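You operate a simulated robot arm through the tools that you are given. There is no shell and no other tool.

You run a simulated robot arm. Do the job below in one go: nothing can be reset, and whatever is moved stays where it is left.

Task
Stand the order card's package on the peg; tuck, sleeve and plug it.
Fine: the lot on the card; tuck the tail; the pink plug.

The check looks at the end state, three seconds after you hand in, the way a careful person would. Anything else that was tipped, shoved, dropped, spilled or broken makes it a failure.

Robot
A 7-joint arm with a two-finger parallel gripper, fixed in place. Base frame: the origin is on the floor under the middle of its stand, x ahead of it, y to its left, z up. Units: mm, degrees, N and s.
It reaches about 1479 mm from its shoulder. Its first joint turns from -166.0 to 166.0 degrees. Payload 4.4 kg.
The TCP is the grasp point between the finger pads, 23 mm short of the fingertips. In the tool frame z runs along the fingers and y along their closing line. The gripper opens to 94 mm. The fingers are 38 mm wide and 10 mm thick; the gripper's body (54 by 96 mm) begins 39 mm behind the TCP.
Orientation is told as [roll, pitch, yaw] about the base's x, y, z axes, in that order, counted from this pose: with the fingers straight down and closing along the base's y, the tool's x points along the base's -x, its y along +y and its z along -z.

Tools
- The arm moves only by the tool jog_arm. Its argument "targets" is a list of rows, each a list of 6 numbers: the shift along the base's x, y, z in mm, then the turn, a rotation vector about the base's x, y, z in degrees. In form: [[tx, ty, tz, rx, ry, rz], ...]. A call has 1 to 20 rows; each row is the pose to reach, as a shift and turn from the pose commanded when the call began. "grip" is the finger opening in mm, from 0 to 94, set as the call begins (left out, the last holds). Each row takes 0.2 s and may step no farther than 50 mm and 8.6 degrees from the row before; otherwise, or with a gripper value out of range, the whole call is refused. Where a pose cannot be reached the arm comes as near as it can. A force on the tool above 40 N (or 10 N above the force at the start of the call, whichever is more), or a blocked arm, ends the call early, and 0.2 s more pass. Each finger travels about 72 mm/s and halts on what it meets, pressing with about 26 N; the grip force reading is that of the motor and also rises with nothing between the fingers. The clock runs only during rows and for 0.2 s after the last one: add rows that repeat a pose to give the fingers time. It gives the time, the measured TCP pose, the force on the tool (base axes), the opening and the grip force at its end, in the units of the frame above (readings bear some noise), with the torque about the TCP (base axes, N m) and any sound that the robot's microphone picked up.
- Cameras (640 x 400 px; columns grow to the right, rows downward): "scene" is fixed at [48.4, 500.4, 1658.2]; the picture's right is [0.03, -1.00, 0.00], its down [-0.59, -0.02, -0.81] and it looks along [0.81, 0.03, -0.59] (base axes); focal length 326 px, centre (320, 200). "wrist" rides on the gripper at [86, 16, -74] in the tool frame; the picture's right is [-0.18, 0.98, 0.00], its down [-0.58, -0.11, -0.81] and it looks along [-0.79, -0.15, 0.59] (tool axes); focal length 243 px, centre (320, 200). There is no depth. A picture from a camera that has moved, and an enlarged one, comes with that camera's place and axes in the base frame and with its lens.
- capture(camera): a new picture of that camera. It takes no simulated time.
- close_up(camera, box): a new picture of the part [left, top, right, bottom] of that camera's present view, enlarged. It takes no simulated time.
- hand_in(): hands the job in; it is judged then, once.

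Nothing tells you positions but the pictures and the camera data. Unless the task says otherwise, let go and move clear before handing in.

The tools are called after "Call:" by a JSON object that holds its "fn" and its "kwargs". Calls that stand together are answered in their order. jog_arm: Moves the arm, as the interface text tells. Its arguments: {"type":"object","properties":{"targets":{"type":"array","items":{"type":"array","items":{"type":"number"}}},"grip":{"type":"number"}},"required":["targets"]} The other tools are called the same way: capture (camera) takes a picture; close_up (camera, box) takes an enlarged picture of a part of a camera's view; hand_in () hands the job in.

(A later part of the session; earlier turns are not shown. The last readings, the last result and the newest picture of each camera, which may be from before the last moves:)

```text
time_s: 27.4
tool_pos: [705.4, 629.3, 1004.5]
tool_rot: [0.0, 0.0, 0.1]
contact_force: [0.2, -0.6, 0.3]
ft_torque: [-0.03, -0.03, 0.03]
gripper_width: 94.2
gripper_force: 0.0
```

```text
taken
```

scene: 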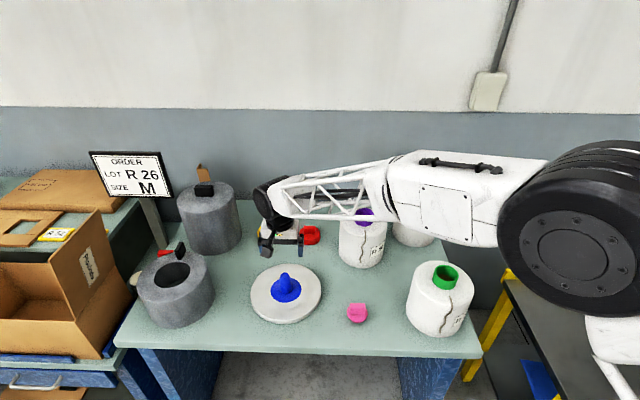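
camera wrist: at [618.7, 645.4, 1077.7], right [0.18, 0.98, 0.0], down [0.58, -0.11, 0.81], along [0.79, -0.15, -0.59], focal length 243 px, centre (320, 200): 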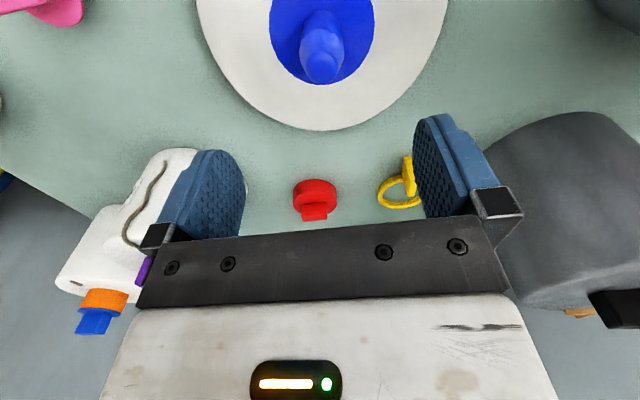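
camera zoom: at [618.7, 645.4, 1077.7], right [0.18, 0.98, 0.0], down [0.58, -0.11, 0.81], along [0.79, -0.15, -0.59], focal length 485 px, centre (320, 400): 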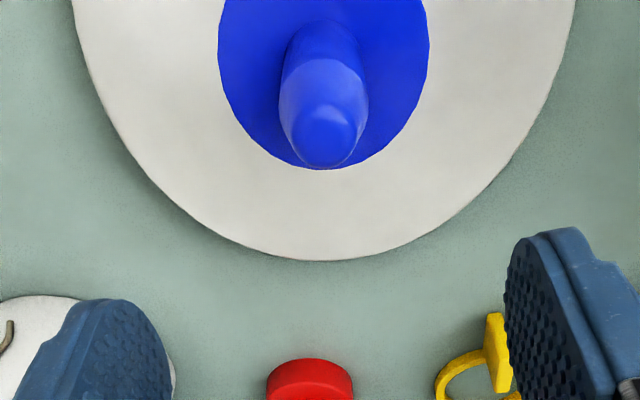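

The peg looks centred near (706, 631) with its tip around z 893. I'll lower with open fingers straddling it to pin down the peg's position and tip height.

Call:
{"fn": "jog_arm", "kwargs": {"targets": [[0.6, 1.9, -35, 0, 0, 0], [0.6, 1.9, -70, 0, 0, 0], [0.6, 1.9, -100, 0, 0, 0], [0.6, 1.9, -100, 0, 0, 0]]}}

Call:
{"fn": "close_up", "kwargs": {"camera": "wrist", "box": [120, 0, 520, 250]}}

Call:
{"fn": "close_up", "kwargs": {"camera": "scene", "box": [230, 210, 350, 340]}}

```text
time_s: 28.4
tool_pos: [708.2, 630.2, 901.9]
tool_rot: [0.0, 0.0, 0.0]
contact_force: [0.2, 1.1, 1.1]
ft_torque: [0.01, -0.01, 0.01]
gripper_width: 94.0
gripper_force: 0.2
```

```text
1.60 times, centred on (320, 125) of wrist
camera zoom: at [620.9, 645.4, 976.8], right [0.18, 0.98, 0.0], down [0.58, -0.11, 0.81], along [0.79, -0.15, -0.59], focal length 388 px, centre (320, 320)
```

zoom: 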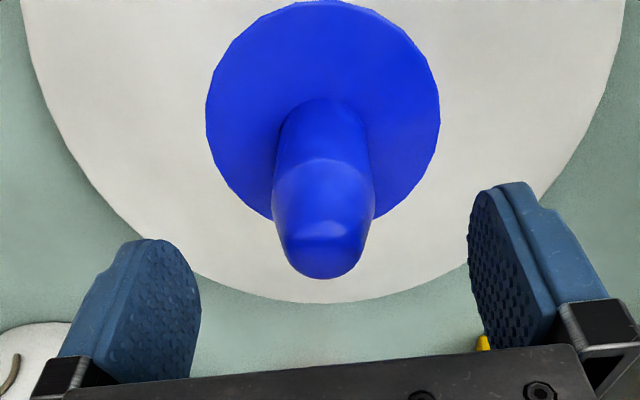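

```text
3.08 times, centred on (290, 275) of scene
camera zoom: at [48.4, 500.4, 1658.2], right [0.03, -1.0, 0.0], down [-0.59, -0.02, -0.81], along [0.81, 0.03, -0.59], focal length 1002 px, centre (412, -31)
```

zoom: 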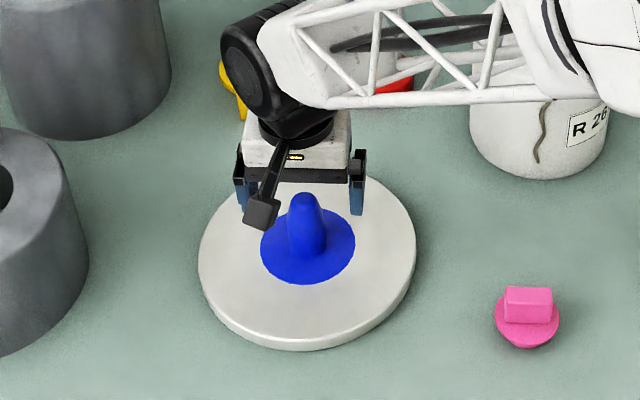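

The peg is at about (707, 631.5), with its tip at about z 886 and a shaft about 33 mm thick, so a 53 mm tube has good clearance. My earlier grip was about 4 mm short in x, so I'll return to the package and re-grip on its axis at about (897, 382).

Call:
{"fn": "jog_arm", "kwargs": {"targets": [[0, 0, 45, 0, 0, 0], [0, 0, 90, 0, 0, 0], [0, 0, 135, 0, 0, 0], [0, 0, 180, 0, 0, 0], [27, -35.5, 183, 0, 0, 0], [54, -71, 183, 0, 0, 0], [81, -106.5, 183, 0, 0, 0], [108, -142, 183, 0, 0, 0], [135, -177.5, 183, 0, 0, 0], [162, -213, 183, 0, 0, 0], [189, -248, 183, 0, 0, 0], [189, -248, 150, 0, 0, 0], [189, -248, 120, 0, 0, 0], [189, -248, 120, 0, 0, 0]]}}

Call:
{"fn": "close_up", "kwargs": {"camera": "wrist", "box": [120, 0, 520, 250]}}

```text
time_s: 31.4
tool_pos: [897.0, 380.4, 1022.8]
tool_rot: [0.0, 0.1, 0.1]
contact_force: [0.4, 0.3, -0.2]
ft_torque: [-0.02, -0.02, 0.0]
gripper_width: 93.8
gripper_force: 0.1
```

```text
1.60 times, centred on (320, 125) of wrist
camera zoom: at [809.9, 396.9, 1095.5], right [0.18, 0.98, 0.0], down [0.58, -0.11, 0.81], along [0.79, -0.15, -0.59], focal length 388 px, centre (320, 320)
```

zoom: 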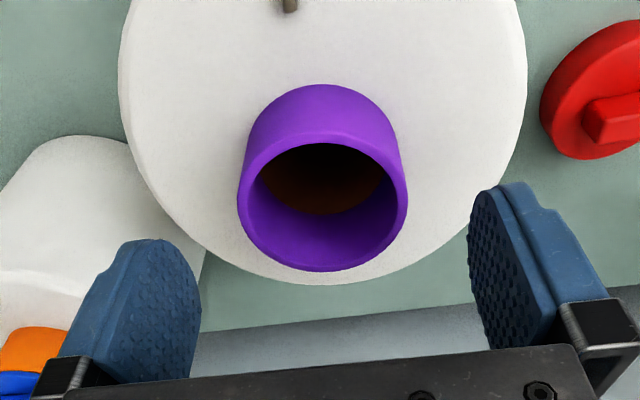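

The axis reads about 3 mm further in +x. I'll correct for that, descend, close, and lift gently.

Call:
{"fn": "jog_arm", "kwargs": {"targets": [[3, 0.3, 0, 0, 0, 0], [3, 0.3, -25, 0, 0, 0], [3, 0.3, -40, 0, 0, 0], [3, 0.3, -47.5, 0, 0, 0], [3, 0.3, -47.5, 0, 0, 0]]}}

Call:
{"fn": "close_up", "kwargs": {"camera": "wrist", "box": [120, 0, 520, 250]}}

```text
time_s: 32.6
tool_pos: [900.0, 383.1, 976.9]
tool_rot: [0.0, 0.0, 0.0]
contact_force: [0.6, 0.3, -0.3]
ft_torque: [-0.04, 0.0, -0.01]
gripper_width: 94.0
gripper_force: 0.0
```

```text
1.60 times, centred on (320, 125) of wrist
camera zoom: at [813.0, 398.1, 1049.7], right [0.18, 0.98, 0.0], down [0.58, -0.11, 0.81], along [0.79, -0.15, -0.59], focal length 388 px, centre (320, 320)
```

zoom: 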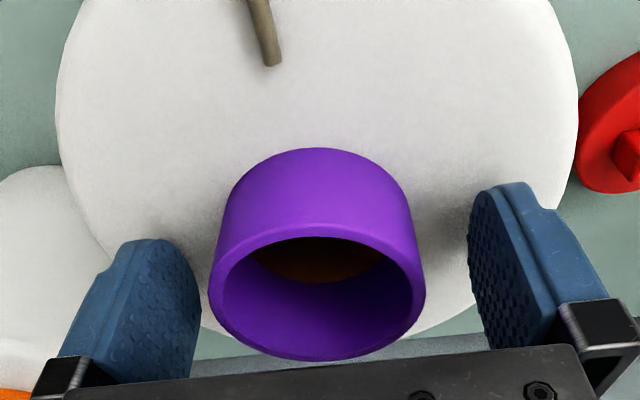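

Now centred (e≈0). Closing on the tube and lifting in small, slow steps.

Call:
{"fn": "jog_arm", "kwargs": {"targets": [[0, -0.7, 0, 0, 0, 0], [0, -0.7, 0, 0, 0, 0], [0, -0.7, 0, 0, 0, 0], [0, -0.7, 0, 0, 0, 0], [0, -0.7, 0, 0, 0, 0], [0, -0.7, 0, 0, 0, 0]], "grip": 0}}

Call:
{"fn": "jog_arm", "kwargs": {"targets": [[0, 0, 1, 0, 0, 0], [0, 0, 2, 0, 0, 0], [0, 0, 3, 0, 0, 0], [0, 0, 4, 0, 0, 0], [0, 0, 6, 0, 0, 0], [0, 0, 6, 0, 0, 0]]}}

```text
time_s: 34.0
tool_pos: [899.5, 380.6, 976.2]
tool_rot: [0.0, 0.0, 0.1]
contact_force: [0.3, -4.3, 0.3]
ft_torque: [-0.14, 0.03, 0.0]
gripper_width: 60.8
gripper_force: 25.8
```

```text
time_s: 35.4
tool_pos: [898.9, 381.5, 982.4]
tool_rot: [0.0, -0.1, 0.0]
contact_force: [0.2, 0.0, -11.7]
ft_torque: [-0.02, 0.0, 0.04]
gripper_width: 60.7
gripper_force: 26.1
```

The hold is good, with a steady 11.7 N and no torque. I'll continue a smooth lift to clear the peg.

Call:
{"fn": "jog_arm", "kwargs": {"targets": [[0, 0, 3, 0, 0, 0], [0, 0, 8, 0, 0, 0], [0, 0, 15, 0, 0, 0], [0, 0, 24, 0, 0, 0], [0, 0, 34, 0, 0, 0], [0, 0, 44, 0, 0, 0], [0, 0, 54, 0, 0, 0], [0, 0, 64, 0, 0, 0], [0, 0, 74, 0, 0, 0], [0, 0, 84, 0, 0, 0], [0, 0, 94, 0, 0, 0], [0, 0, 103, 0, 0, 0], [0, 0, 110, 0, 0, 0], [0, 0, 115, 0, 0, 0], [0, 0, 118, 0, 0, 0], [0, 0, 118, 0, 0, 0]]}}

Call:
{"fn": "capture", "kwargs": {"camera": "scene"}}

Call:
{"fn": "capture", "kwargs": {"camera": "wrist"}}

```text
time_s: 38.8
tool_pos: [899.9, 381.6, 1100.7]
tool_rot: [0.0, 0.0, -0.1]
contact_force: [0.8, -0.6, -12.3]
ft_torque: [0.01, 0.01, 0.0]
gripper_width: 60.8
gripper_force: 25.4
```

```text
taken
```

scene: 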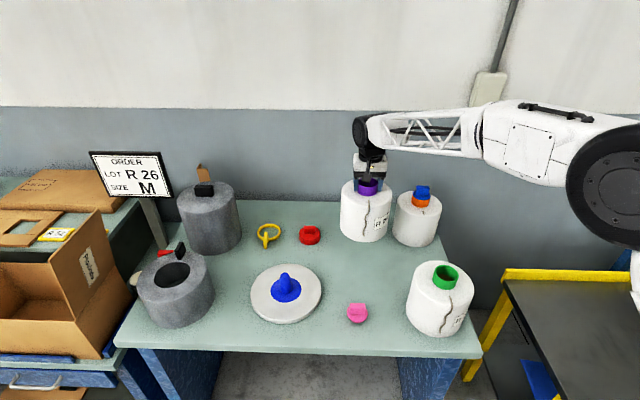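

```text
taken
camera wrist: at [812.7, 396.8, 1173.0], right [0.18, 0.98, 0.0], down [0.58, -0.11, 0.81], along [0.79, -0.15, -0.59], focal length 243 px, centre (320, 200)
```

wrist: 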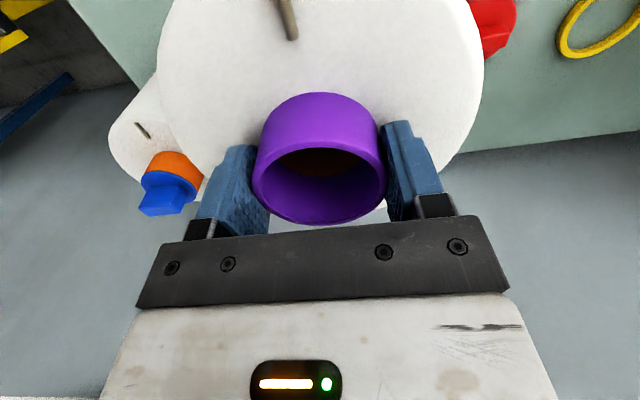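

The package is clear of the table and steady in the grip. I'll carry it smoothly toward the peg.

Call:
{"fn": "jog_arm", "kwargs": {"targets": [[-2.4, 3.2, 0, 0, 0, 0], [-7.3, 9.5, 0, 0, 0, 0], [-14.7, 19, 0, 0, 0, 0], [-24.4, 31.6, 0, 0, 0, 0], [-35.4, 45.9, 0, 0, 0, 0], [-46.4, 60.1, 0, 0, 0, 0], [-57.4, 74.4, 0, 0, 0, 0], [-68.4, 88.6, 0, 0, 0, 0], [-79.4, 102.8, 0, 0, 0, 0], [-90.4, 117.1, 0, 0, 0, 0], [-101.4, 131.3, 0, 0, 0, 0], [-112.4, 145.5, 0, 0, 0, 0], [-123.4, 159.8, 0, 0, 0, 0], [-134.4, 174, 0, 0, 0, 0], [-145.4, 188.3, 0, 0, 0, 0], [-156.4, 202.5, 0, 0, 0, 0], [-167.4, 216.7, 0, 0, 0, 0], [-177.2, 229.4, 0, 0, 0, 0], [-184.5, 238.9, 0, 0, 0, 0], [-189.4, 245.2, 0, 0, 0, 0]]}}

Call:
{"fn": "jog_arm", "kwargs": {"targets": [[-2, 3, 0, 0, 0, 0], [-2.5, 4.5, 0, 0, 0, 0], [-2.5, 4.5, 0, 0, 0, 0]]}}

Call:
{"fn": "capture", "kwargs": {"camera": "wrist"}}

Call:
{"fn": "close_up", "kwargs": {"camera": "scene", "box": [220, 180, 380, 340]}}

```text
time_s: 43.0
tool_pos: [712.6, 626.6, 1099.2]
tool_rot: [0.0, 0.0, 0.1]
contact_force: [0.1, 0.2, -11.1]
ft_torque: [-0.03, -0.01, -0.01]
gripper_width: 61.1
gripper_force: 25.7
```

```text
time_s: 43.8
tool_pos: [709.1, 630.5, 1100.3]
tool_rot: [0.0, -0.1, 0.1]
contact_force: [-0.6, 0.2, -11.5]
ft_torque: [0.0, 0.03, 0.01]
gripper_width: 60.9
gripper_force: 25.9
```

```text
taken
camera wrist: at [622.0, 646.6, 1173.7], right [0.18, 0.98, 0.0], down [0.58, -0.11, 0.81], along [0.79, -0.15, -0.59], focal length 243 px, centre (320, 200)
```

wrist: 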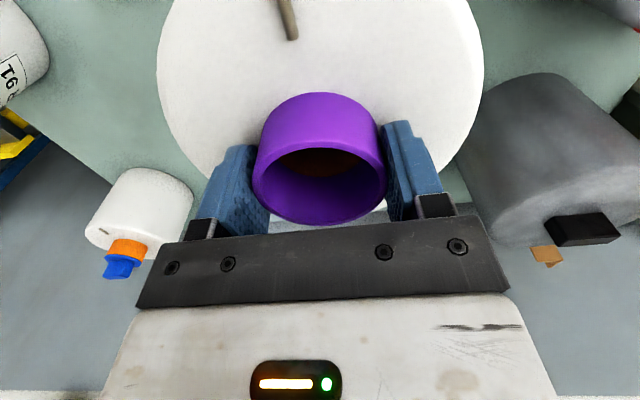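

```text
2.50 times, centred on (300, 260) of scene
camera zoom: at [48.4, 500.4, 1658.2], right [0.03, -1.0, 0.0], down [-0.59, -0.02, -0.81], along [0.81, 0.03, -0.59], focal length 814 px, centre (370, 50)
```

zoom: 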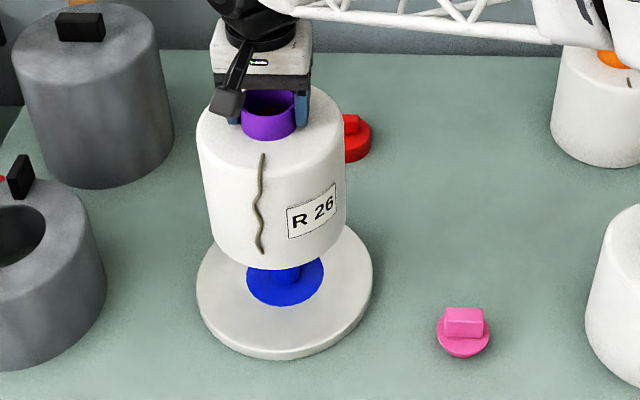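

It is over the peg. I'll fine-adjust and lower slowly, watching the forces for any rim contact.

Call:
{"fn": "jog_arm", "kwargs": {"targets": [[-0.7, 0.5, -3, 0, 0, 0], [-1.5, 1, -9, 0, 0, 0], [-1.5, 1, -17, 0, 0, 0], [-1.5, 1, -26, 0, 0, 0], [-1.5, 1, -34, 0, 0, 0], [-1.5, 1, -40, 0, 0, 0], [-1.5, 1, -44, 0, 0, 0], [-1.5, 1, -44, 0, 0, 0]]}}

Call:
{"fn": "close_up", "kwargs": {"camera": "scene", "box": [220, 180, 380, 340]}}

```text
time_s: 45.6
tool_pos: [706.7, 632.9, 1056.8]
tool_rot: [0.0, 0.1, 0.0]
contact_force: [0.4, 1.4, -12.0]
ft_torque: [-0.01, -0.03, 0.0]
gripper_width: 60.7
gripper_force: 26.0
```

```text
2.50 times, centred on (300, 260) of scene
camera zoom: at [48.4, 500.4, 1658.2], right [0.03, -1.0, 0.0], down [-0.59, -0.02, -0.81], along [0.81, 0.03, -0.59], focal length 814 px, centre (370, 50)
```

zoom: 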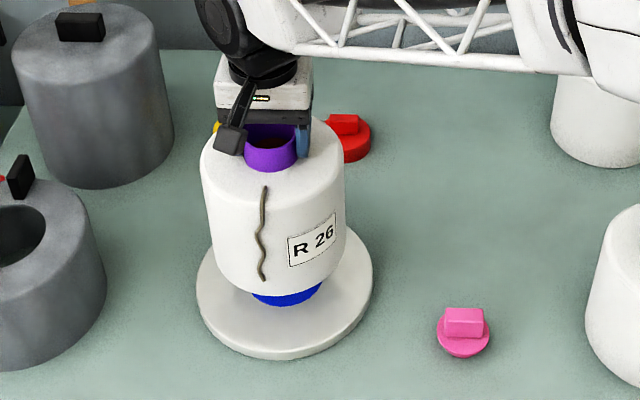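

Call:
{"fn": "jog_arm", "kwargs": {"targets": [[0, -0.7, -3, 0, 0, 0], [0, -0.7, -7, 0, 0, 0], [0, -0.7, -11, 0, 0, 0], [0, -0.7, -14, 0, 0, 0], [0, -0.7, -15, 0, 0, 0]]}}

Call:
{"fn": "jog_arm", "kwargs": {"targets": [[0, 0, -3, 0, 0, 0], [0, 0, -7, 0, 0, 0], [0, 0, -11, 0, 0, 0], [0, 0, -14, 0, 0, 0], [0, 0, -15, 0, 0, 0]]}}

```text
time_s: 46.8
tool_pos: [707.8, 630.0, 1040.6]
tool_rot: [0.0, 0.0, 0.0]
contact_force: [-0.1, 0.3, -11.9]
ft_torque: [0.05, 0.05, 0.01]
gripper_width: 60.9
gripper_force: 25.9
```

```text
time_s: 48.0
tool_pos: [707.0, 631.0, 1025.4]
tool_rot: [0.0, 0.0, 0.1]
contact_force: [0.3, 0.5, -12.6]
ft_torque: [-0.02, -0.01, -0.03]
gripper_width: 61.0
gripper_force: 25.6
```

The peg is inside the tube with no side force. I'll continue down to seat it.

Call:
{"fn": "jog_arm", "kwargs": {"targets": [[0, 0, -3, 0, 0, 0], [0, 0, -8, 0, 0, 0], [0, 0, -13, 0, 0, 0], [0, 0, -18, 0, 0, 0], [0, 0, -22, 0, 0, 0], [0, 0, -24, 0, 0, 0]]}}

Call:
{"fn": "jog_arm", "kwargs": {"targets": [[0, 0, -2, 0, 0, 0], [0, 0, -4, 0, 0, 0], [0, 0, -4, 0, 0, 0]]}}

Call:
{"fn": "jog_arm", "kwargs": {"targets": [[0, 0, -1.5, 0, 0, 0], [0, 0, -3, 0, 0, 0], [0, 0, -3, 0, 0, 0]]}}

Call:
{"fn": "close_up", "kwargs": {"camera": "scene", "box": [220, 180, 380, 340]}}

```text
time_s: 49.4
tool_pos: [707.7, 631.7, 999.8]
tool_rot: [0.0, 0.0, 0.0]
contact_force: [-0.9, 0.6, -12.2]
ft_torque: [0.05, 0.01, 0.01]
gripper_width: 60.8
gripper_force: 26.3
```

```text
time_s: 50.2
tool_pos: [708.2, 630.7, 998.0]
tool_rot: [0.0, 0.0, 0.0]
contact_force: [-0.2, 1.3, -11.6]
ft_torque: [0.01, 0.02, -0.02]
gripper_width: 60.9
gripper_force: 26.3
```

```text
time_s: 51.0
tool_pos: [708.7, 632.0, 996.0]
tool_rot: [0.0, 0.1, 0.0]
contact_force: [-0.2, 0.0, -12.2]
ft_torque: [-0.02, 0.02, 0.06]
gripper_width: 60.6
gripper_force: 26.3
```

```text
2.50 times, centred on (300, 260) of scene
camera zoom: at [48.4, 500.4, 1658.2], right [0.03, -1.0, 0.0], down [-0.59, -0.02, -0.81], along [0.81, 0.03, -0.59], focal length 814 px, centre (370, 50)
```

zoom: 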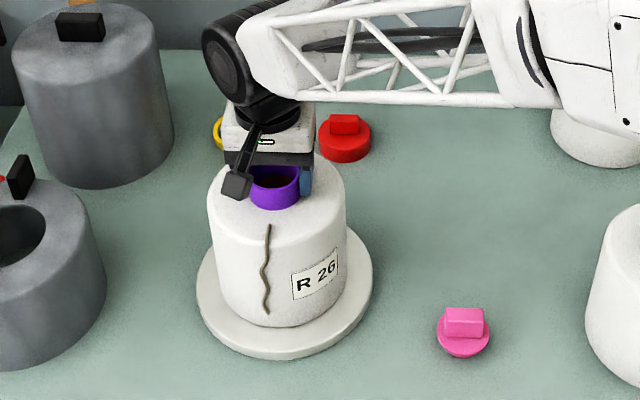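

Call:
{"fn": "jog_arm", "kwargs": {"targets": [[0, 0, -1.5, 0, 0, 0], [0, 0, -3, 0, 0, 0], [0, 0, -3, 0, 0, 0]]}}

Call:
{"fn": "jog_arm", "kwargs": {"targets": [[0, 0, -1.5, 0, 0, 0], [0, 0, -2, 0, 0, 0], [0, 0, -2, 0, 0, 0]]}}

```text
time_s: 51.8
tool_pos: [708.5, 631.3, 996.1]
tool_rot: [0.1, -0.1, 0.1]
contact_force: [-0.8, -2.6, 20.0]
ft_torque: [-0.55, 0.41, -0.03]
gripper_width: 61.1
gripper_force: 25.9
```

```text
time_s: 52.6
tool_pos: [706.5, 631.3, 992.5]
tool_rot: [0.1, 0.0, -0.1]
contact_force: [14.4, -7.6, 28.2]
ft_torque: [-0.88, -0.71, 0.18]
gripper_width: 60.9
gripper_force: 25.9
```

The package is seated on the disc: the force reversed at TCP z of about 996. I'll relieve the press by 2 mm, release, and rise straight up.

Call:
{"fn": "jog_arm", "kwargs": {"targets": [[0, 0, 2, 0, 0, 0], [0, 0, 2, 0, 0, 0]]}}

Call:
{"fn": "jog_arm", "kwargs": {"targets": [[0, 0, 0, 0, 0, 0], [0, 0, 0, 0, 0, 0], [0, 0, 0, 0, 0, 0], [0, 0, 15, 0, 0, 0], [0, 0, 40, 0, 0, 0], [0, 0, 80, 0, 0, 0], [0, 0, 80, 0, 0, 0]], "grip": 94}}

Call:
{"fn": "capture", "kwargs": {"camera": "wrist"}}

Call:
{"fn": "close_up", "kwargs": {"camera": "wrist", "box": [220, 0, 420, 140]}}

Call:
{"fn": "close_up", "kwargs": {"camera": "scene", "box": [220, 180, 380, 340]}}

```text
time_s: 53.2
tool_pos: [706.2, 631.7, 993.0]
tool_rot: [0.0, 0.1, 0.0]
contact_force: [11.6, 2.3, 13.2]
ft_torque: [0.51, -0.98, -0.18]
gripper_width: 60.9
gripper_force: 26.2
```

```text
time_s: 54.8
tool_pos: [708.3, 632.5, 1075.1]
tool_rot: [0.0, 0.0, -0.1]
contact_force: [-0.1, 1.0, -1.0]
ft_torque: [-0.03, 0.03, -0.01]
gripper_width: 93.8
gripper_force: 0.0
```

```text
taken
camera wrist: at [621.2, 648.5, 1148.4], right [0.18, 0.98, 0.0], down [0.58, -0.11, 0.81], along [0.79, -0.15, -0.59], focal length 243 px, centre (320, 200)
```

wrist: 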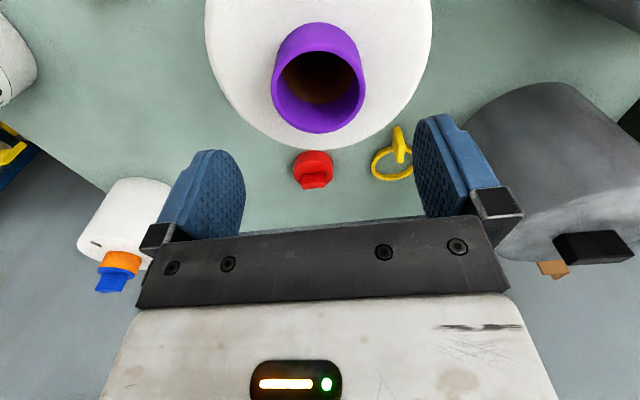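

```text
2.86 times, centred on (320, 70) of wrist
camera zoom: at [621.2, 648.5, 1148.4], right [0.18, 0.98, 0.0], down [0.58, -0.11, 0.81], along [0.79, -0.15, -0.59], focal length 693 px, centre (320, 571)
```

zoom: 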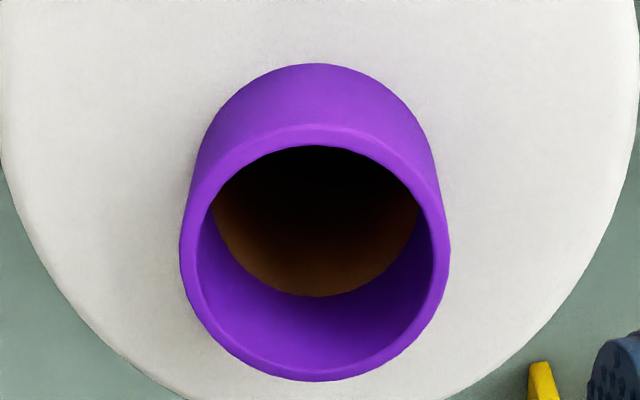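

```text
2.50 times, centred on (300, 260) of scene
camera zoom: at [48.4, 500.4, 1658.2], right [0.03, -1.0, 0.0], down [-0.59, -0.02, -0.81], along [0.81, 0.03, -0.59], focal length 814 px, centre (370, 50)
```

zoom: 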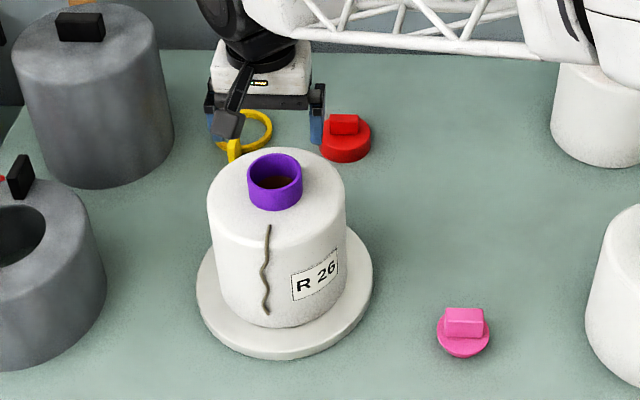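

The package stands on the peg. Next I'll back off toward -x to inspect the tail, which hangs on the -x side.

Call:
{"fn": "jog_arm", "kwargs": {"targets": [[-40, 2, 0, 0, 0, 0], [-80, 4, 0, 0, 0, 0], [-120, 6, 0, 0, 0, 0], [-160, 8, 0, 0, 0, 0], [-190, 8, -20, 0, 0, 0], [-195, 8, -60, 0, 0, 0], [-195, 8, -100, 0, 0, 0], [-195, 8, -100, 0, 0, 0]]}}

Call:
{"fn": "capture", "kwargs": {"camera": "wrist"}}

Call:
{"fn": "close_up", "kwargs": {"camera": "wrist", "box": [230, 80, 430, 240]}}

```text
time_s: 56.6
tool_pos: [509.8, 638.0, 973.0]
tool_rot: [0.0, 0.0, 0.0]
contact_force: [-0.1, -0.3, -0.5]
ft_torque: [0.04, -0.01, 0.06]
gripper_width: 94.1
gripper_force: 0.1
```

```text
taken
camera wrist: at [422.1, 654.1, 1047.6], right [0.18, 0.98, 0.0], down [0.58, -0.11, 0.81], along [0.79, -0.15, -0.59], focal length 243 px, centre (320, 200)
```

wrist: 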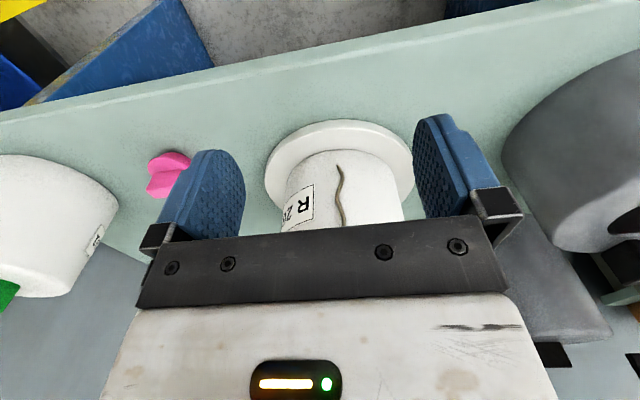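

```text
2.50 times, centred on (330, 160) of wrist
camera zoom: at [422.1, 654.1, 1047.6], right [0.18, 0.98, 0.0], down [0.58, -0.11, 0.81], along [0.79, -0.15, -0.59], focal length 606 px, centre (295, 300)
```

zoom: 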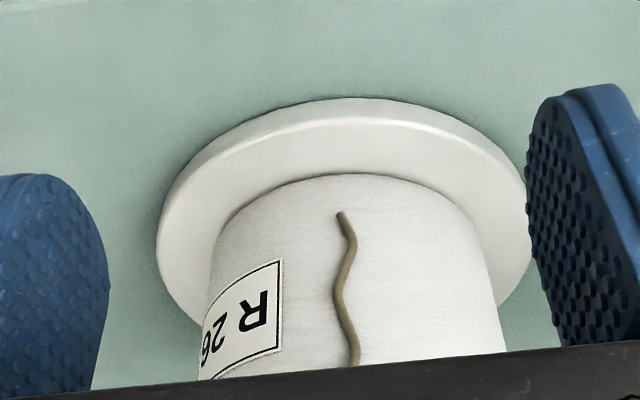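

The tail is a cord lying on the front of the package, its free end near (620, 637, 855). I'll tilt the fingers 30° toward the package and come in to pinch the cord near its end.

Call:
{"fn": "jog_arm", "kwargs": {"targets": [[10, 0, -15, 0, -7.5, 0], [20, 0, -30, 0, -15, 0], [30, 0, -45, 0, -22.5, 0], [40, 0, -60, 0, -30, 0], [40, 0, -75, 0, -30, 0], [40, 0, -75, 0, -30, 0]]}}

Call:
{"fn": "capture", "kwargs": {"camera": "wrist"}}

Call:
{"fn": "close_up", "kwargs": {"camera": "wrist", "box": [200, 60, 440, 240]}}

Call:
{"fn": "close_up", "kwargs": {"camera": "scene", "box": [220, 200, 360, 360]}}

```text
time_s: 58.0
tool_pos: [551.2, 638.0, 897.3]
tool_rot: [-0.1, -29.9, 0.0]
contact_force: [-0.4, 0.3, -0.6]
ft_torque: [0.02, 0.01, -0.01]
gripper_width: 93.8
gripper_force: 0.0
```

```text
taken
camera wrist: at [438.8, 653.5, 917.5], right [0.16, 0.98, 0.09], down [0.1, -0.11, 0.99], along [0.98, -0.15, -0.12], focal length 243 px, centre (320, 200)
```

wrist: 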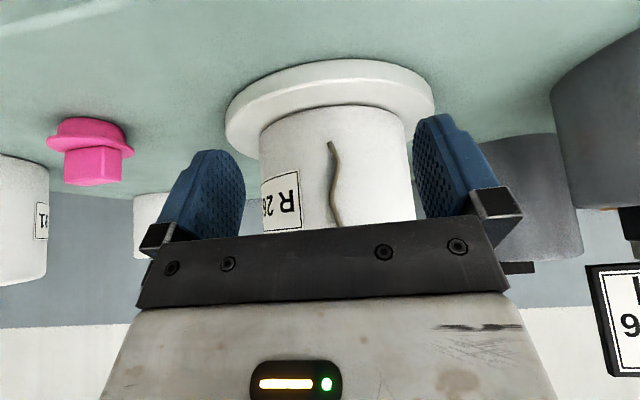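

```text
2.22 times, centred on (320, 150) of wrist
camera zoom: at [438.8, 653.5, 917.5], right [0.16, 0.98, 0.09], down [0.1, -0.11, 0.99], along [0.98, -0.15, -0.12], focal length 539 px, centre (320, 311)
```

zoom: 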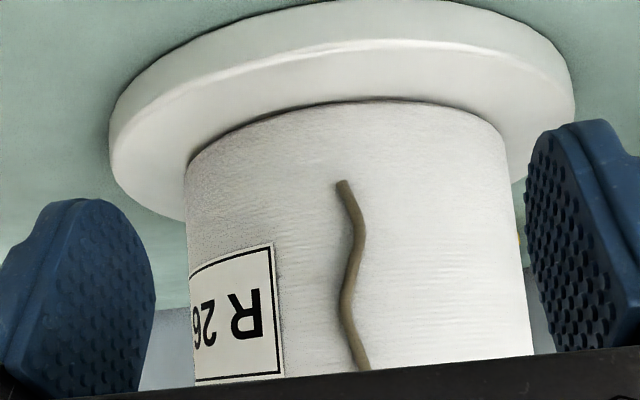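

```text
2.50 times, centred on (290, 280) of scene
camera zoom: at [48.4, 500.4, 1658.2], right [0.03, -1.0, 0.0], down [-0.59, -0.02, -0.81], along [0.81, 0.03, -0.59], focal length 814 px, centre (395, 0)
```

zoom: 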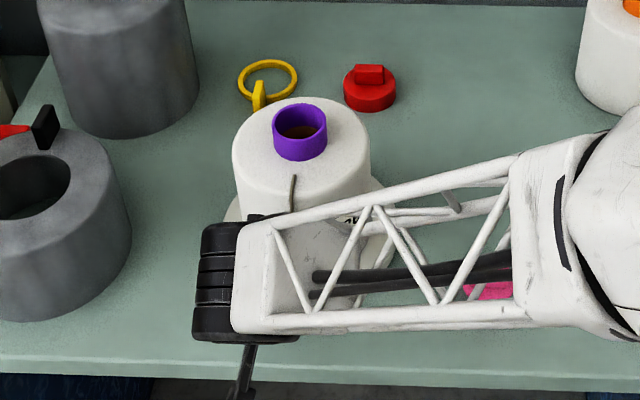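

The cord end is at about (622, 638, 851), with the cord bulging to y≈643 near z 870. I'll lower and come in to just short of contact.

Call:
{"fn": "jog_arm", "kwargs": {"targets": [[0, 2, -14, 0, 0, 0], [10, 2, -27, 0, 0, 0], [25, 2, -27, 0, 0, 0], [38, 2, -27, 0, 0, 0], [38, 2, -27, 0, 0, 0]]}}

Call:
{"fn": "capture", "kwargs": {"camera": "wrist"}}

Call:
{"fn": "close_up", "kwargs": {"camera": "wrist", "box": [200, 60, 440, 240]}}

```text
time_s: 59.2
tool_pos: [590.4, 640.0, 870.6]
tool_rot: [0.0, -29.9, 0.1]
contact_force: [0.1, -0.4, 0.0]
ft_torque: [0.01, -0.02, -0.04]
gripper_width: 94.0
gripper_force: 0.0
```

```text
taken
camera wrist: at [478.7, 657.1, 891.0], right [0.16, 0.98, 0.09], down [0.1, -0.11, 0.99], along [0.98, -0.15, -0.12], focal length 243 px, centre (320, 200)
```

wrist: 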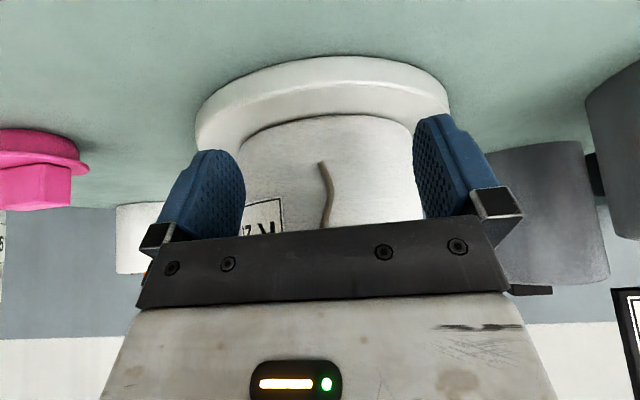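

```text
2.22 times, centred on (320, 150) of wrist
camera zoom: at [478.7, 657.1, 891.0], right [0.16, 0.98, 0.09], down [0.1, -0.11, 0.99], along [0.98, -0.15, -0.12], focal length 539 px, centre (320, 311)
```

zoom: 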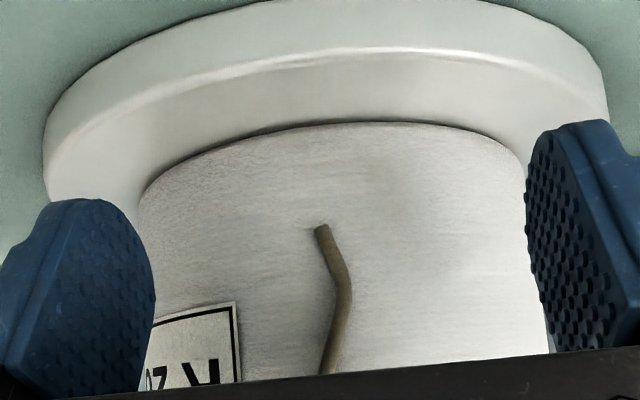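

Call:
{"fn": "jog_arm", "kwargs": {"targets": [[5, 0, -2, 0, 0, 0], [9, 0, -2, 0, 0, 0], [9, 0, -2, 0, 0, 0]]}}

Call:
{"fn": "jog_arm", "kwargs": {"targets": [[2, 0, 0, 0, 0, 0], [2, 0, 0, 0, 0, 0]]}}

Call:
{"fn": "jog_arm", "kwargs": {"targets": [[1.5, 0, 0, 0, 0, 0], [1.5, 0, 0, 0, 0, 0]]}}

Call:
{"fn": "close_up", "kwargs": {"camera": "wrist", "box": [160, 60, 500, 240]}}

```text
time_s: 60.0
tool_pos: [600.6, 640.4, 868.0]
tool_rot: [0.0, -30.0, 0.1]
contact_force: [-0.3, 0.0, 0.5]
ft_torque: [0.0, 0.03, -0.02]
gripper_width: 93.9
gripper_force: 0.1
```

```text
time_s: 60.6
tool_pos: [601.1, 639.5, 867.9]
tool_rot: [0.1, -30.1, 0.1]
contact_force: [-0.2, -0.4, -0.7]
ft_torque: [-0.04, 0.02, -0.01]
gripper_width: 93.8
gripper_force: 0.1
```

```text
time_s: 61.2
tool_pos: [604.0, 642.1, 867.8]
tool_rot: [0.1, -30.0, -0.1]
contact_force: [0.7, -0.7, 1.1]
ft_torque: [0.01, -0.02, -0.02]
gripper_width: 93.8
gripper_force: 0.0
```

```text
1.88 times, centred on (330, 150) of wrist
camera zoom: at [490.4, 657.1, 888.3], right [0.16, 0.98, 0.09], down [0.1, -0.11, 0.99], along [0.98, -0.15, -0.12], focal length 457 px, centre (301, 294)
```

zoom: 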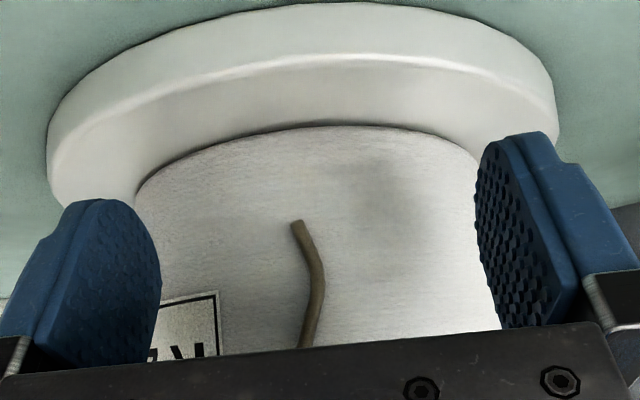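

No contact yet. I'll narrow the fingers to about 26 mm, then creep forward until light contact with the package surface.

Call:
{"fn": "jog_arm", "kwargs": {"targets": [[0, 0, 0, 0, 0, 0], [0, 0, 0, 0, 0, 0], [0, 0, 0, 0, 0, 0], [0, 0, 0, 0, 0, 0]], "grip": 26}}

Call:
{"fn": "close_up", "kwargs": {"camera": "wrist", "box": [220, 60, 420, 240]}}

```text
time_s: 62.2
tool_pos: [602.5, 642.2, 869.1]
tool_rot: [0.1, -30.0, 0.1]
contact_force: [-0.9, -0.3, -0.1]
ft_torque: [0.03, 0.0, -0.01]
gripper_width: 26.1
gripper_force: 0.2
```

```text
2.22 times, centred on (320, 150) of wrist
camera zoom: at [490.4, 657.2, 888.3], right [0.16, 0.98, 0.09], down [0.1, -0.11, 0.99], along [0.98, -0.15, -0.12], focal length 539 px, centre (320, 311)
```

zoom: 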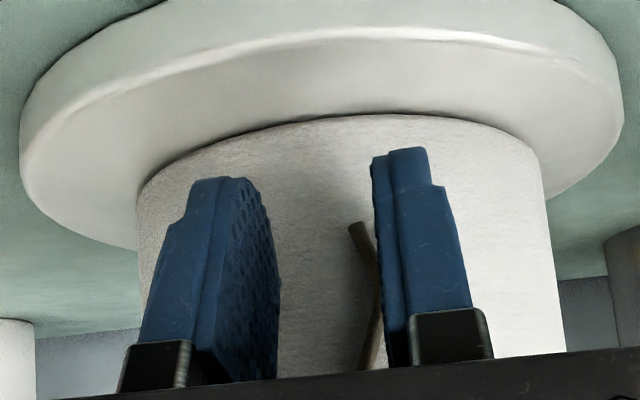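

The package seems to have shifted a few mm in +y relative to the disc. I'll check from the scene camera before closing further.

Call:
{"fn": "close_up", "kwargs": {"camera": "scene", "box": [220, 200, 360, 360]}}

Call:
{"fn": "capture", "kwargs": {"camera": "wrist"}}

```text
2.50 times, centred on (290, 280) of scene
camera zoom: at [48.4, 500.4, 1658.2], right [0.03, -1.0, 0.0], down [-0.59, -0.02, -0.81], along [0.81, 0.03, -0.59], focal length 814 px, centre (395, 0)
```

zoom: 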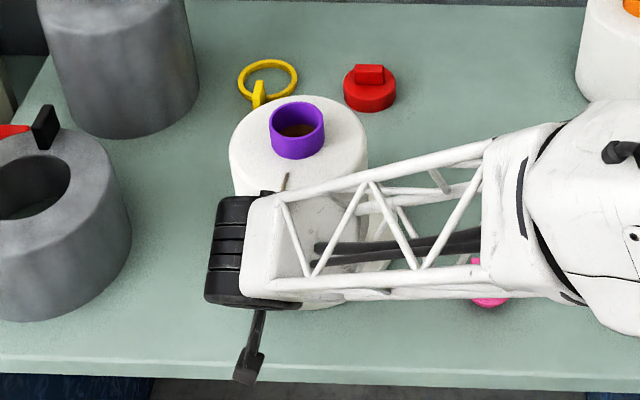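

```text
taken
camera wrist: at [490.4, 657.2, 888.3], right [0.16, 0.98, 0.09], down [0.1, -0.11, 0.99], along [0.98, -0.15, -0.12], focal length 243 px, centre (320, 200)
```

wrist: 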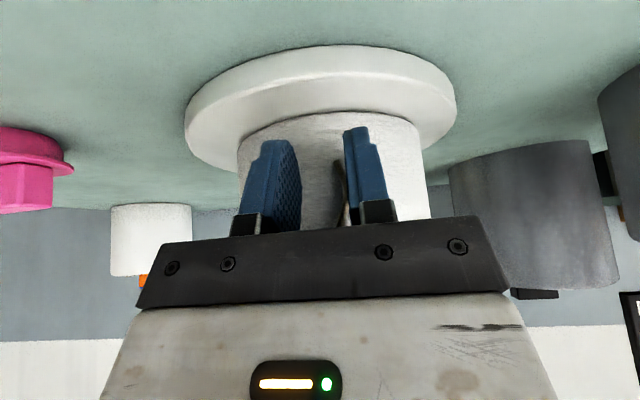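

The left finger brushed the package and slid it a few mm on the peg, which is harmless. I'll back off slightly, centre on the cord at y≈649, and close.

Call:
{"fn": "jog_arm", "kwargs": {"targets": [[-2, 0, 0, 0, 0, 0], [-2, 4, 0, 0, 0, 0], [-2, 7, 0, 0, 0, 0], [-2, 7, 0, 0, 0, 0]]}}

Call:
{"fn": "close_up", "kwargs": {"camera": "wrist", "box": [220, 60, 420, 240]}}

```text
time_s: 63.2
tool_pos: [599.9, 648.2, 868.1]
tool_rot: [0.1, -30.0, 0.1]
contact_force: [0.2, -0.5, -0.8]
ft_torque: [0.01, 0.01, -0.04]
gripper_width: 26.3
gripper_force: 0.0
```

```text
2.22 times, centred on (320, 150) of wrist
camera zoom: at [488.0, 664.8, 888.0], right [0.16, 0.98, 0.09], down [0.1, -0.11, 0.99], along [0.98, -0.15, -0.12], focal length 539 px, centre (320, 311)
```

zoom: 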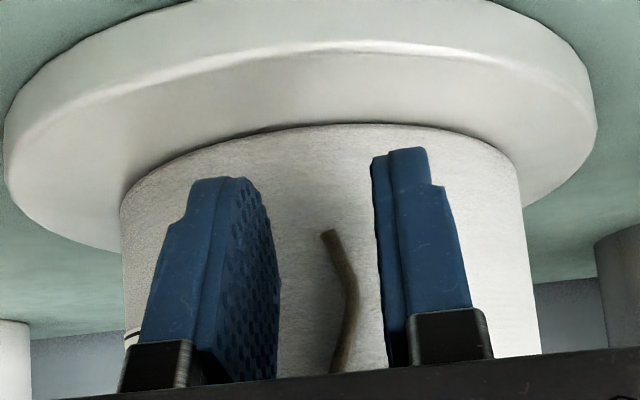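

The cord is now between the fingers. Closing.

Call:
{"fn": "jog_arm", "kwargs": {"targets": [[0, 0, 0, 0, 0, 0], [0, 0, 0, 0, 0, 0], [0, 0, 0, 0, 0, 0], [0, 0, 0, 0, 0, 0]], "grip": 0}}

Call:
{"fn": "close_up", "kwargs": {"camera": "wrist", "box": [220, 60, 420, 240]}}

```text
time_s: 64.2
tool_pos: [600.1, 648.9, 867.7]
tool_rot: [0.0, -30.0, 0.0]
contact_force: [0.0, 0.0, 0.4]
ft_torque: [-0.01, -0.01, 0.0]
gripper_width: 0.0
gripper_force: 25.9
```

```text
2.22 times, centred on (320, 150) of wrist
camera zoom: at [488.1, 664.7, 888.0], right [0.16, 0.98, 0.09], down [0.1, -0.11, 0.99], along [0.98, -0.15, -0.12], focal length 539 px, centre (320, 311)
```

zoom: 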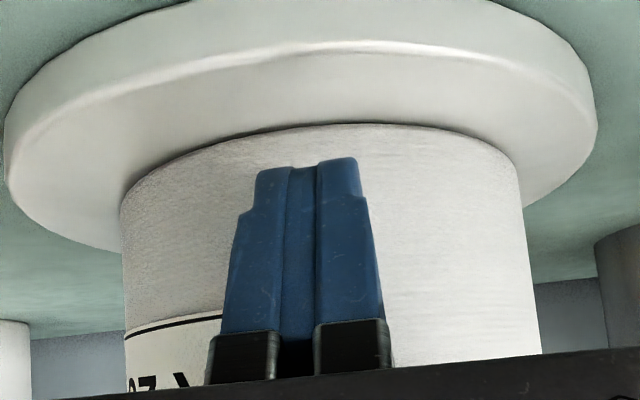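

The fingers closed fully and missed the cord, so they aren't far enough forward. I'll open to 24 mm, advance 3 mm, and close again.

Call:
{"fn": "jog_arm", "kwargs": {"targets": [[0, 0, 0, 0, 0, 0], [0, 0, 0, 0, 0, 0], [1.5, 0, 0, 0, 0, 0], [3.5, 0, 0, 0, 0, 0], [3.5, 0, 0, 0, 0, 0]], "grip": 24}}

Call:
{"fn": "close_up", "kwargs": {"camera": "wrist", "box": [220, 60, 420, 240]}}

Call:
{"fn": "jog_arm", "kwargs": {"targets": [[0, 0, 0, 0, 0, 0], [0, 0, 0, 0, 0, 0], [0, 0, 0, 0, 0, 0], [0, 0, 0, 0, 0, 0]], "grip": 0}}

Call:
{"fn": "close_up", "kwargs": {"camera": "wrist", "box": [220, 60, 420, 240]}}

```text
time_s: 65.4
tool_pos: [604.2, 647.4, 867.7]
tool_rot: [0.1, -30.0, 0.0]
contact_force: [-6.0, -0.7, 0.1]
ft_torque: [-0.01, 0.05, -0.06]
gripper_width: 24.1
gripper_force: 0.0
```

```text
2.22 times, centred on (320, 150) of wrist
camera zoom: at [491.2, 663.8, 888.0], right [0.16, 0.98, 0.09], down [0.1, -0.11, 0.99], along [0.98, -0.15, -0.12], focal length 539 px, centre (320, 311)
```

zoom: 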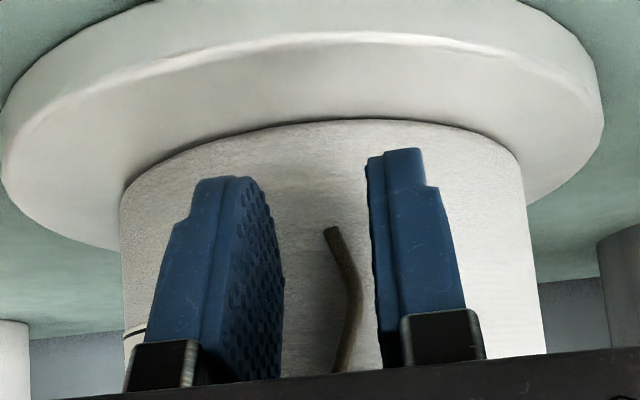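

```text
time_s: 66.4
tool_pos: [602.7, 648.0, 867.8]
tool_rot: [0.0, -30.0, 0.0]
contact_force: [0.1, 0.5, -0.4]
ft_torque: [0.01, 0.0, 0.0]
gripper_width: 0.2
gripper_force: 26.5
```

```text
2.22 times, centred on (320, 150) of wrist
camera zoom: at [491.3, 663.9, 888.2], right [0.16, 0.98, 0.09], down [0.1, -0.11, 0.99], along [0.98, -0.15, -0.12], focal length 539 px, centre (320, 311)
```

zoom: 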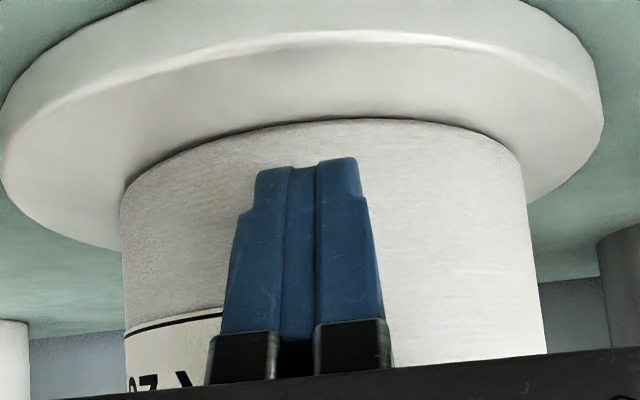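

Fully closed again with nothing held. I'll reopen and see what the cord did.

Call:
{"fn": "jog_arm", "kwargs": {"targets": [[0, 0, 0, 0, 0, 0], [0, 0, 0, 0, 0, 0], [0, 0, 0, 0, 0, 0]], "grip": 40}}

Call:
{"fn": "close_up", "kwargs": {"camera": "wrist", "box": [240, 90, 400, 240]}}

```text
time_s: 67.2
tool_pos: [603.7, 649.2, 868.0]
tool_rot: [0.1, -30.0, 0.0]
contact_force: [0.3, -0.2, 0.1]
ft_torque: [0.01, -0.01, 0.04]
gripper_width: 40.0
gripper_force: 0.1
```

```text
2.67 times, centred on (320, 165) of wrist
camera zoom: at [491.3, 663.9, 888.2], right [0.16, 0.98, 0.09], down [0.1, -0.11, 0.99], along [0.98, -0.15, -0.12], focal length 647 px, centre (320, 293)
```

zoom: 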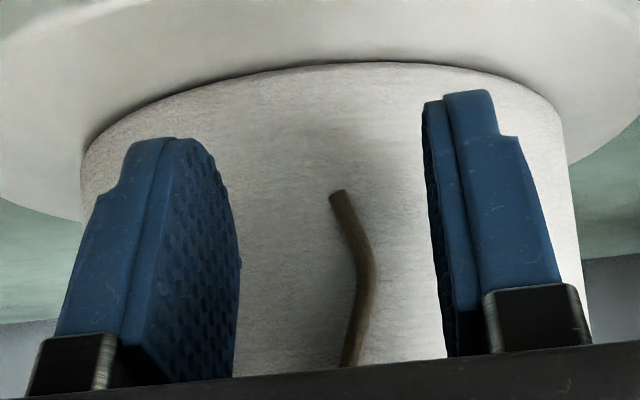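

The cord hasn't moved. The package has some play on the peg, so I'll first push it gently to the end of its play in +x, so the surface holds firm, then pinch.

Call:
{"fn": "jog_arm", "kwargs": {"targets": [[1.5, -4, 0, 0, 0, 0], [1.5, -4, 0, 0, 0, 0]]}}

Call:
{"fn": "jog_arm", "kwargs": {"targets": [[2, 0, 0, 0, 0, 0], [2, 0, 0, 0, 0, 0]]}}

Call:
{"fn": "jog_arm", "kwargs": {"targets": [[2, 0, 0, 0, 0, 0], [2, 0, 0, 0, 0, 0]]}}

Call:
{"fn": "jog_arm", "kwargs": {"targets": [[2, 0, 0, 0, 0, 0], [2, 0, 0, 0, 0, 0]]}}

Call:
{"fn": "close_up", "kwargs": {"camera": "wrist", "box": [220, 60, 420, 240]}}

```text
time_s: 67.8
tool_pos: [605.2, 643.0, 867.9]
tool_rot: [0.1, -30.0, 0.0]
contact_force: [-4.9, 1.7, 1.5]
ft_torque: [-0.04, -0.01, -0.09]
gripper_width: 39.7
gripper_force: 0.1
```

```text
time_s: 68.4
tool_pos: [608.5, 644.8, 868.4]
tool_rot: [0.0, -30.0, -0.1]
contact_force: [-5.4, -0.6, 3.1]
ft_torque: [-0.14, -0.06, -0.11]
gripper_width: 40.3
gripper_force: 0.5
```

```text
time_s: 69.0
tool_pos: [609.4, 646.1, 868.3]
tool_rot: [-0.1, -30.0, 0.0]
contact_force: [-16.3, -2.4, 10.2]
ft_torque: [-0.22, -0.07, -0.4]
gripper_width: 41.0
gripper_force: 1.5
```

```text
time_s: 69.4
tool_pos: [610.1, 645.9, 868.8]
tool_rot: [0.0, -30.0, 0.1]
contact_force: [-17.9, -4.7, 6.8]
ft_torque: [-0.31, -0.04, -0.47]
gripper_width: 41.7
gripper_force: 1.8
stopped in row 2: the force on the tool passed its limit at 43 N (the readings are from after the stop); the commanded pose is now the measured one
```

```text
2.22 times, centred on (320, 150) of wrist
camera zoom: at [497.6, 661.5, 888.6], right [0.16, 0.98, 0.09], down [0.1, -0.11, 0.99], along [0.98, -0.15, -0.12], focal length 539 px, centre (320, 311)
```

zoom: 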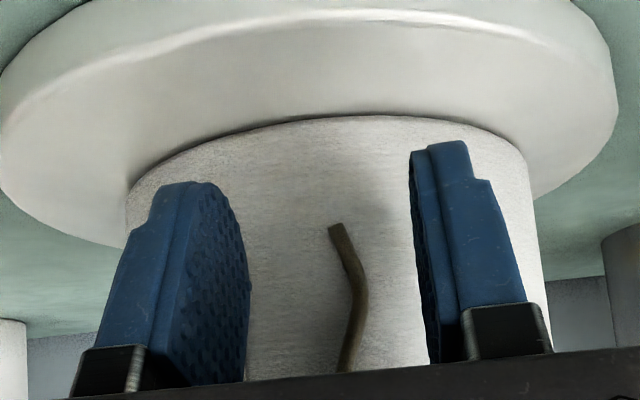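

Firm contact, so the package is at its stop. I'll back off about 1 mm and close on the cord.

Call:
{"fn": "jog_arm", "kwargs": {"targets": [[-1.2, 0, 0, 0, 0, 0], [-1.2, 0, 0, 0, 0, 0], [-1.2, 0, 0, 0, 0, 0], [-1.2, 0, 0, 0, 0, 0], [-1.2, 0, 0, 0, 0, 0]], "grip": 0}}

Call:
{"fn": "close_up", "kwargs": {"camera": "wrist", "box": [220, 60, 420, 240]}}

```text
time_s: 70.6
tool_pos: [609.9, 646.0, 868.2]
tool_rot: [0.1, -30.0, 0.1]
contact_force: [0.7, 0.1, -0.6]
ft_torque: [-0.01, -0.01, -0.03]
gripper_width: 0.1
gripper_force: 26.5
```

```text
2.22 times, centred on (320, 150) of wrist
camera zoom: at [496.8, 661.2, 888.4], right [0.16, 0.98, 0.09], down [0.1, -0.11, 0.99], along [0.98, -0.15, -0.12], focal length 539 px, centre (320, 311)
```

zoom: 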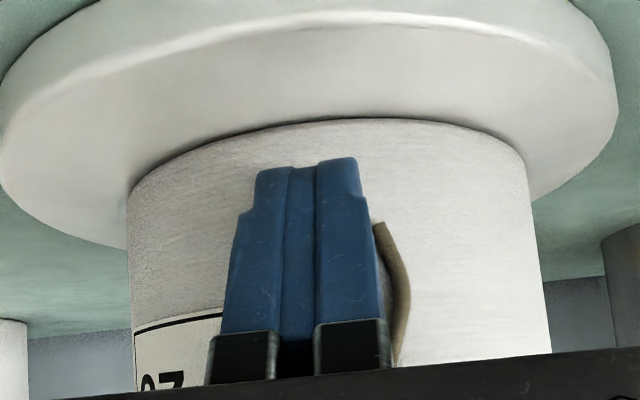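

Both fingers slid past the cord, because the approach wasn't radial: the cord is about 12–15° round from -x. I'll back off, open, and re-measure where the cord is.

Call:
{"fn": "jog_arm", "kwargs": {"targets": [[-8, 0, 0, 0, 0, 0], [-20, 0, 0, 0, 0, 0], [-20, 0, 0, 0, 0, 0], [-20, 0, 0, 0, 0, 0]], "grip": 60}}

Call:
{"fn": "close_up", "kwargs": {"camera": "wrist", "box": [180, 60, 460, 240]}}

Call:
{"fn": "close_up", "kwargs": {"camera": "scene", "box": [220, 200, 360, 360]}}

```text
time_s: 71.6
tool_pos: [589.0, 644.8, 867.9]
tool_rot: [0.1, -30.0, 0.1]
contact_force: [0.2, 0.1, -0.9]
ft_torque: [0.01, 0.03, 0.0]
gripper_width: 60.2
gripper_force: 0.1
```

```text
2.22 times, centred on (320, 150) of wrist
camera zoom: at [477.1, 661.4, 888.6], right [0.16, 0.98, 0.09], down [0.1, -0.11, 0.99], along [0.98, -0.15, -0.12], focal length 539 px, centre (320, 311)
```

zoom: 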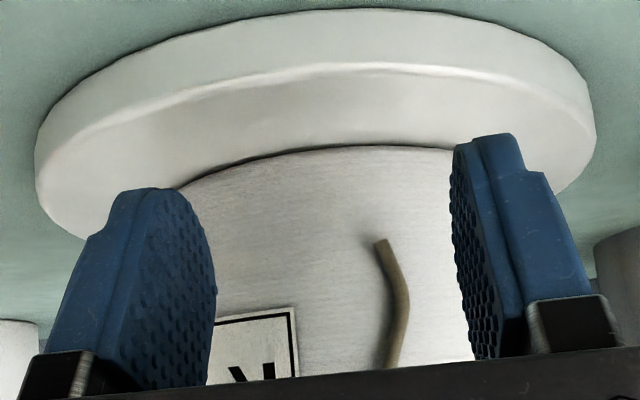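

```text
2.50 times, centred on (290, 280) of scene
camera zoom: at [48.4, 500.4, 1658.2], right [0.03, -1.0, 0.0], down [-0.59, -0.02, -0.81], along [0.81, 0.03, -0.59], focal length 814 px, centre (395, 0)
```

zoom: 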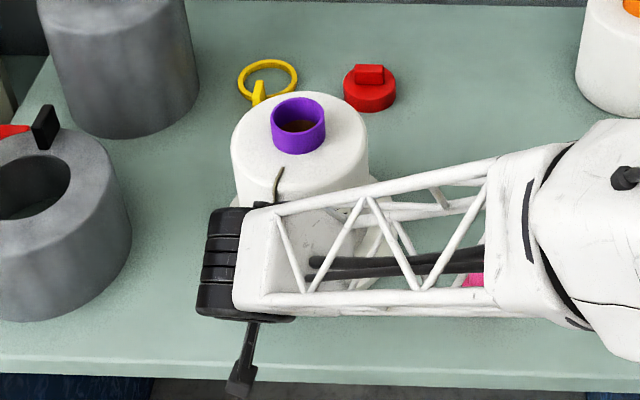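

The cord end is now near (640, 658, 851), about 19° round from -x. I'll yaw the gripper -19° so it comes in radially at the cord, with the fingers symmetric on either side.

Call:
{"fn": "jog_arm", "kwargs": {"targets": [[-6, 9, 0, 0, 0, -6.3], [2, 19, 0, 0, 0, -12.6], [13, 28, 0, 0, 0, -19], [13, 28, 0, 0, 0, -19]], "grip": 50}}

Call:
{"fn": "capture", "kwargs": {"camera": "wrist"}}

Call:
{"fn": "close_up", "kwargs": {"camera": "wrist", "box": [200, 60, 440, 240]}}

```text
time_s: 72.6
tool_pos: [603.8, 675.0, 866.6]
tool_rot: [0.0, -30.1, -19.0]
contact_force: [0.1, 0.0, 0.1]
ft_torque: [-0.01, 0.01, -0.02]
gripper_width: 50.0
gripper_force: 0.0
```

```text
taken
camera wrist: at [501.7, 726.0, 887.3], right [0.47, 0.88, 0.09], down [0.06, -0.14, 0.99], along [0.88, -0.46, -0.12], focal length 243 px, centre (320, 200)
```

wrist: 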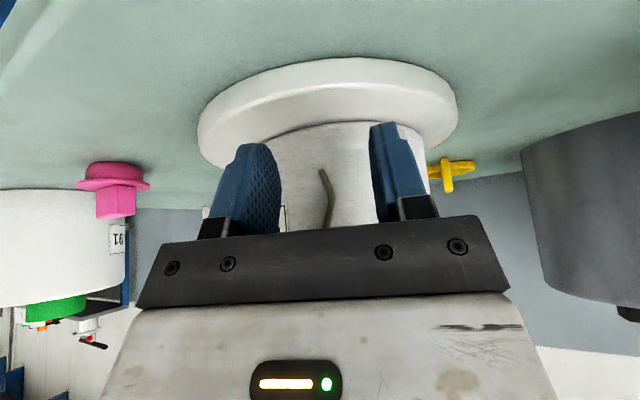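

```text
2.22 times, centred on (320, 150) of wrist
camera zoom: at [501.7, 726.0, 887.3], right [0.47, 0.88, 0.09], down [0.06, -0.14, 0.99], along [0.88, -0.46, -0.12], focal length 539 px, centre (320, 311)
```

zoom: 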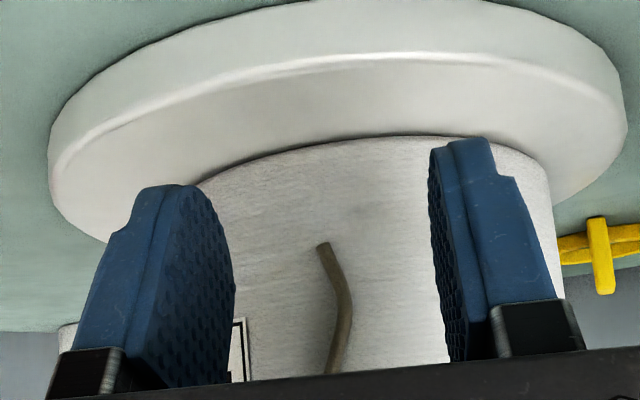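

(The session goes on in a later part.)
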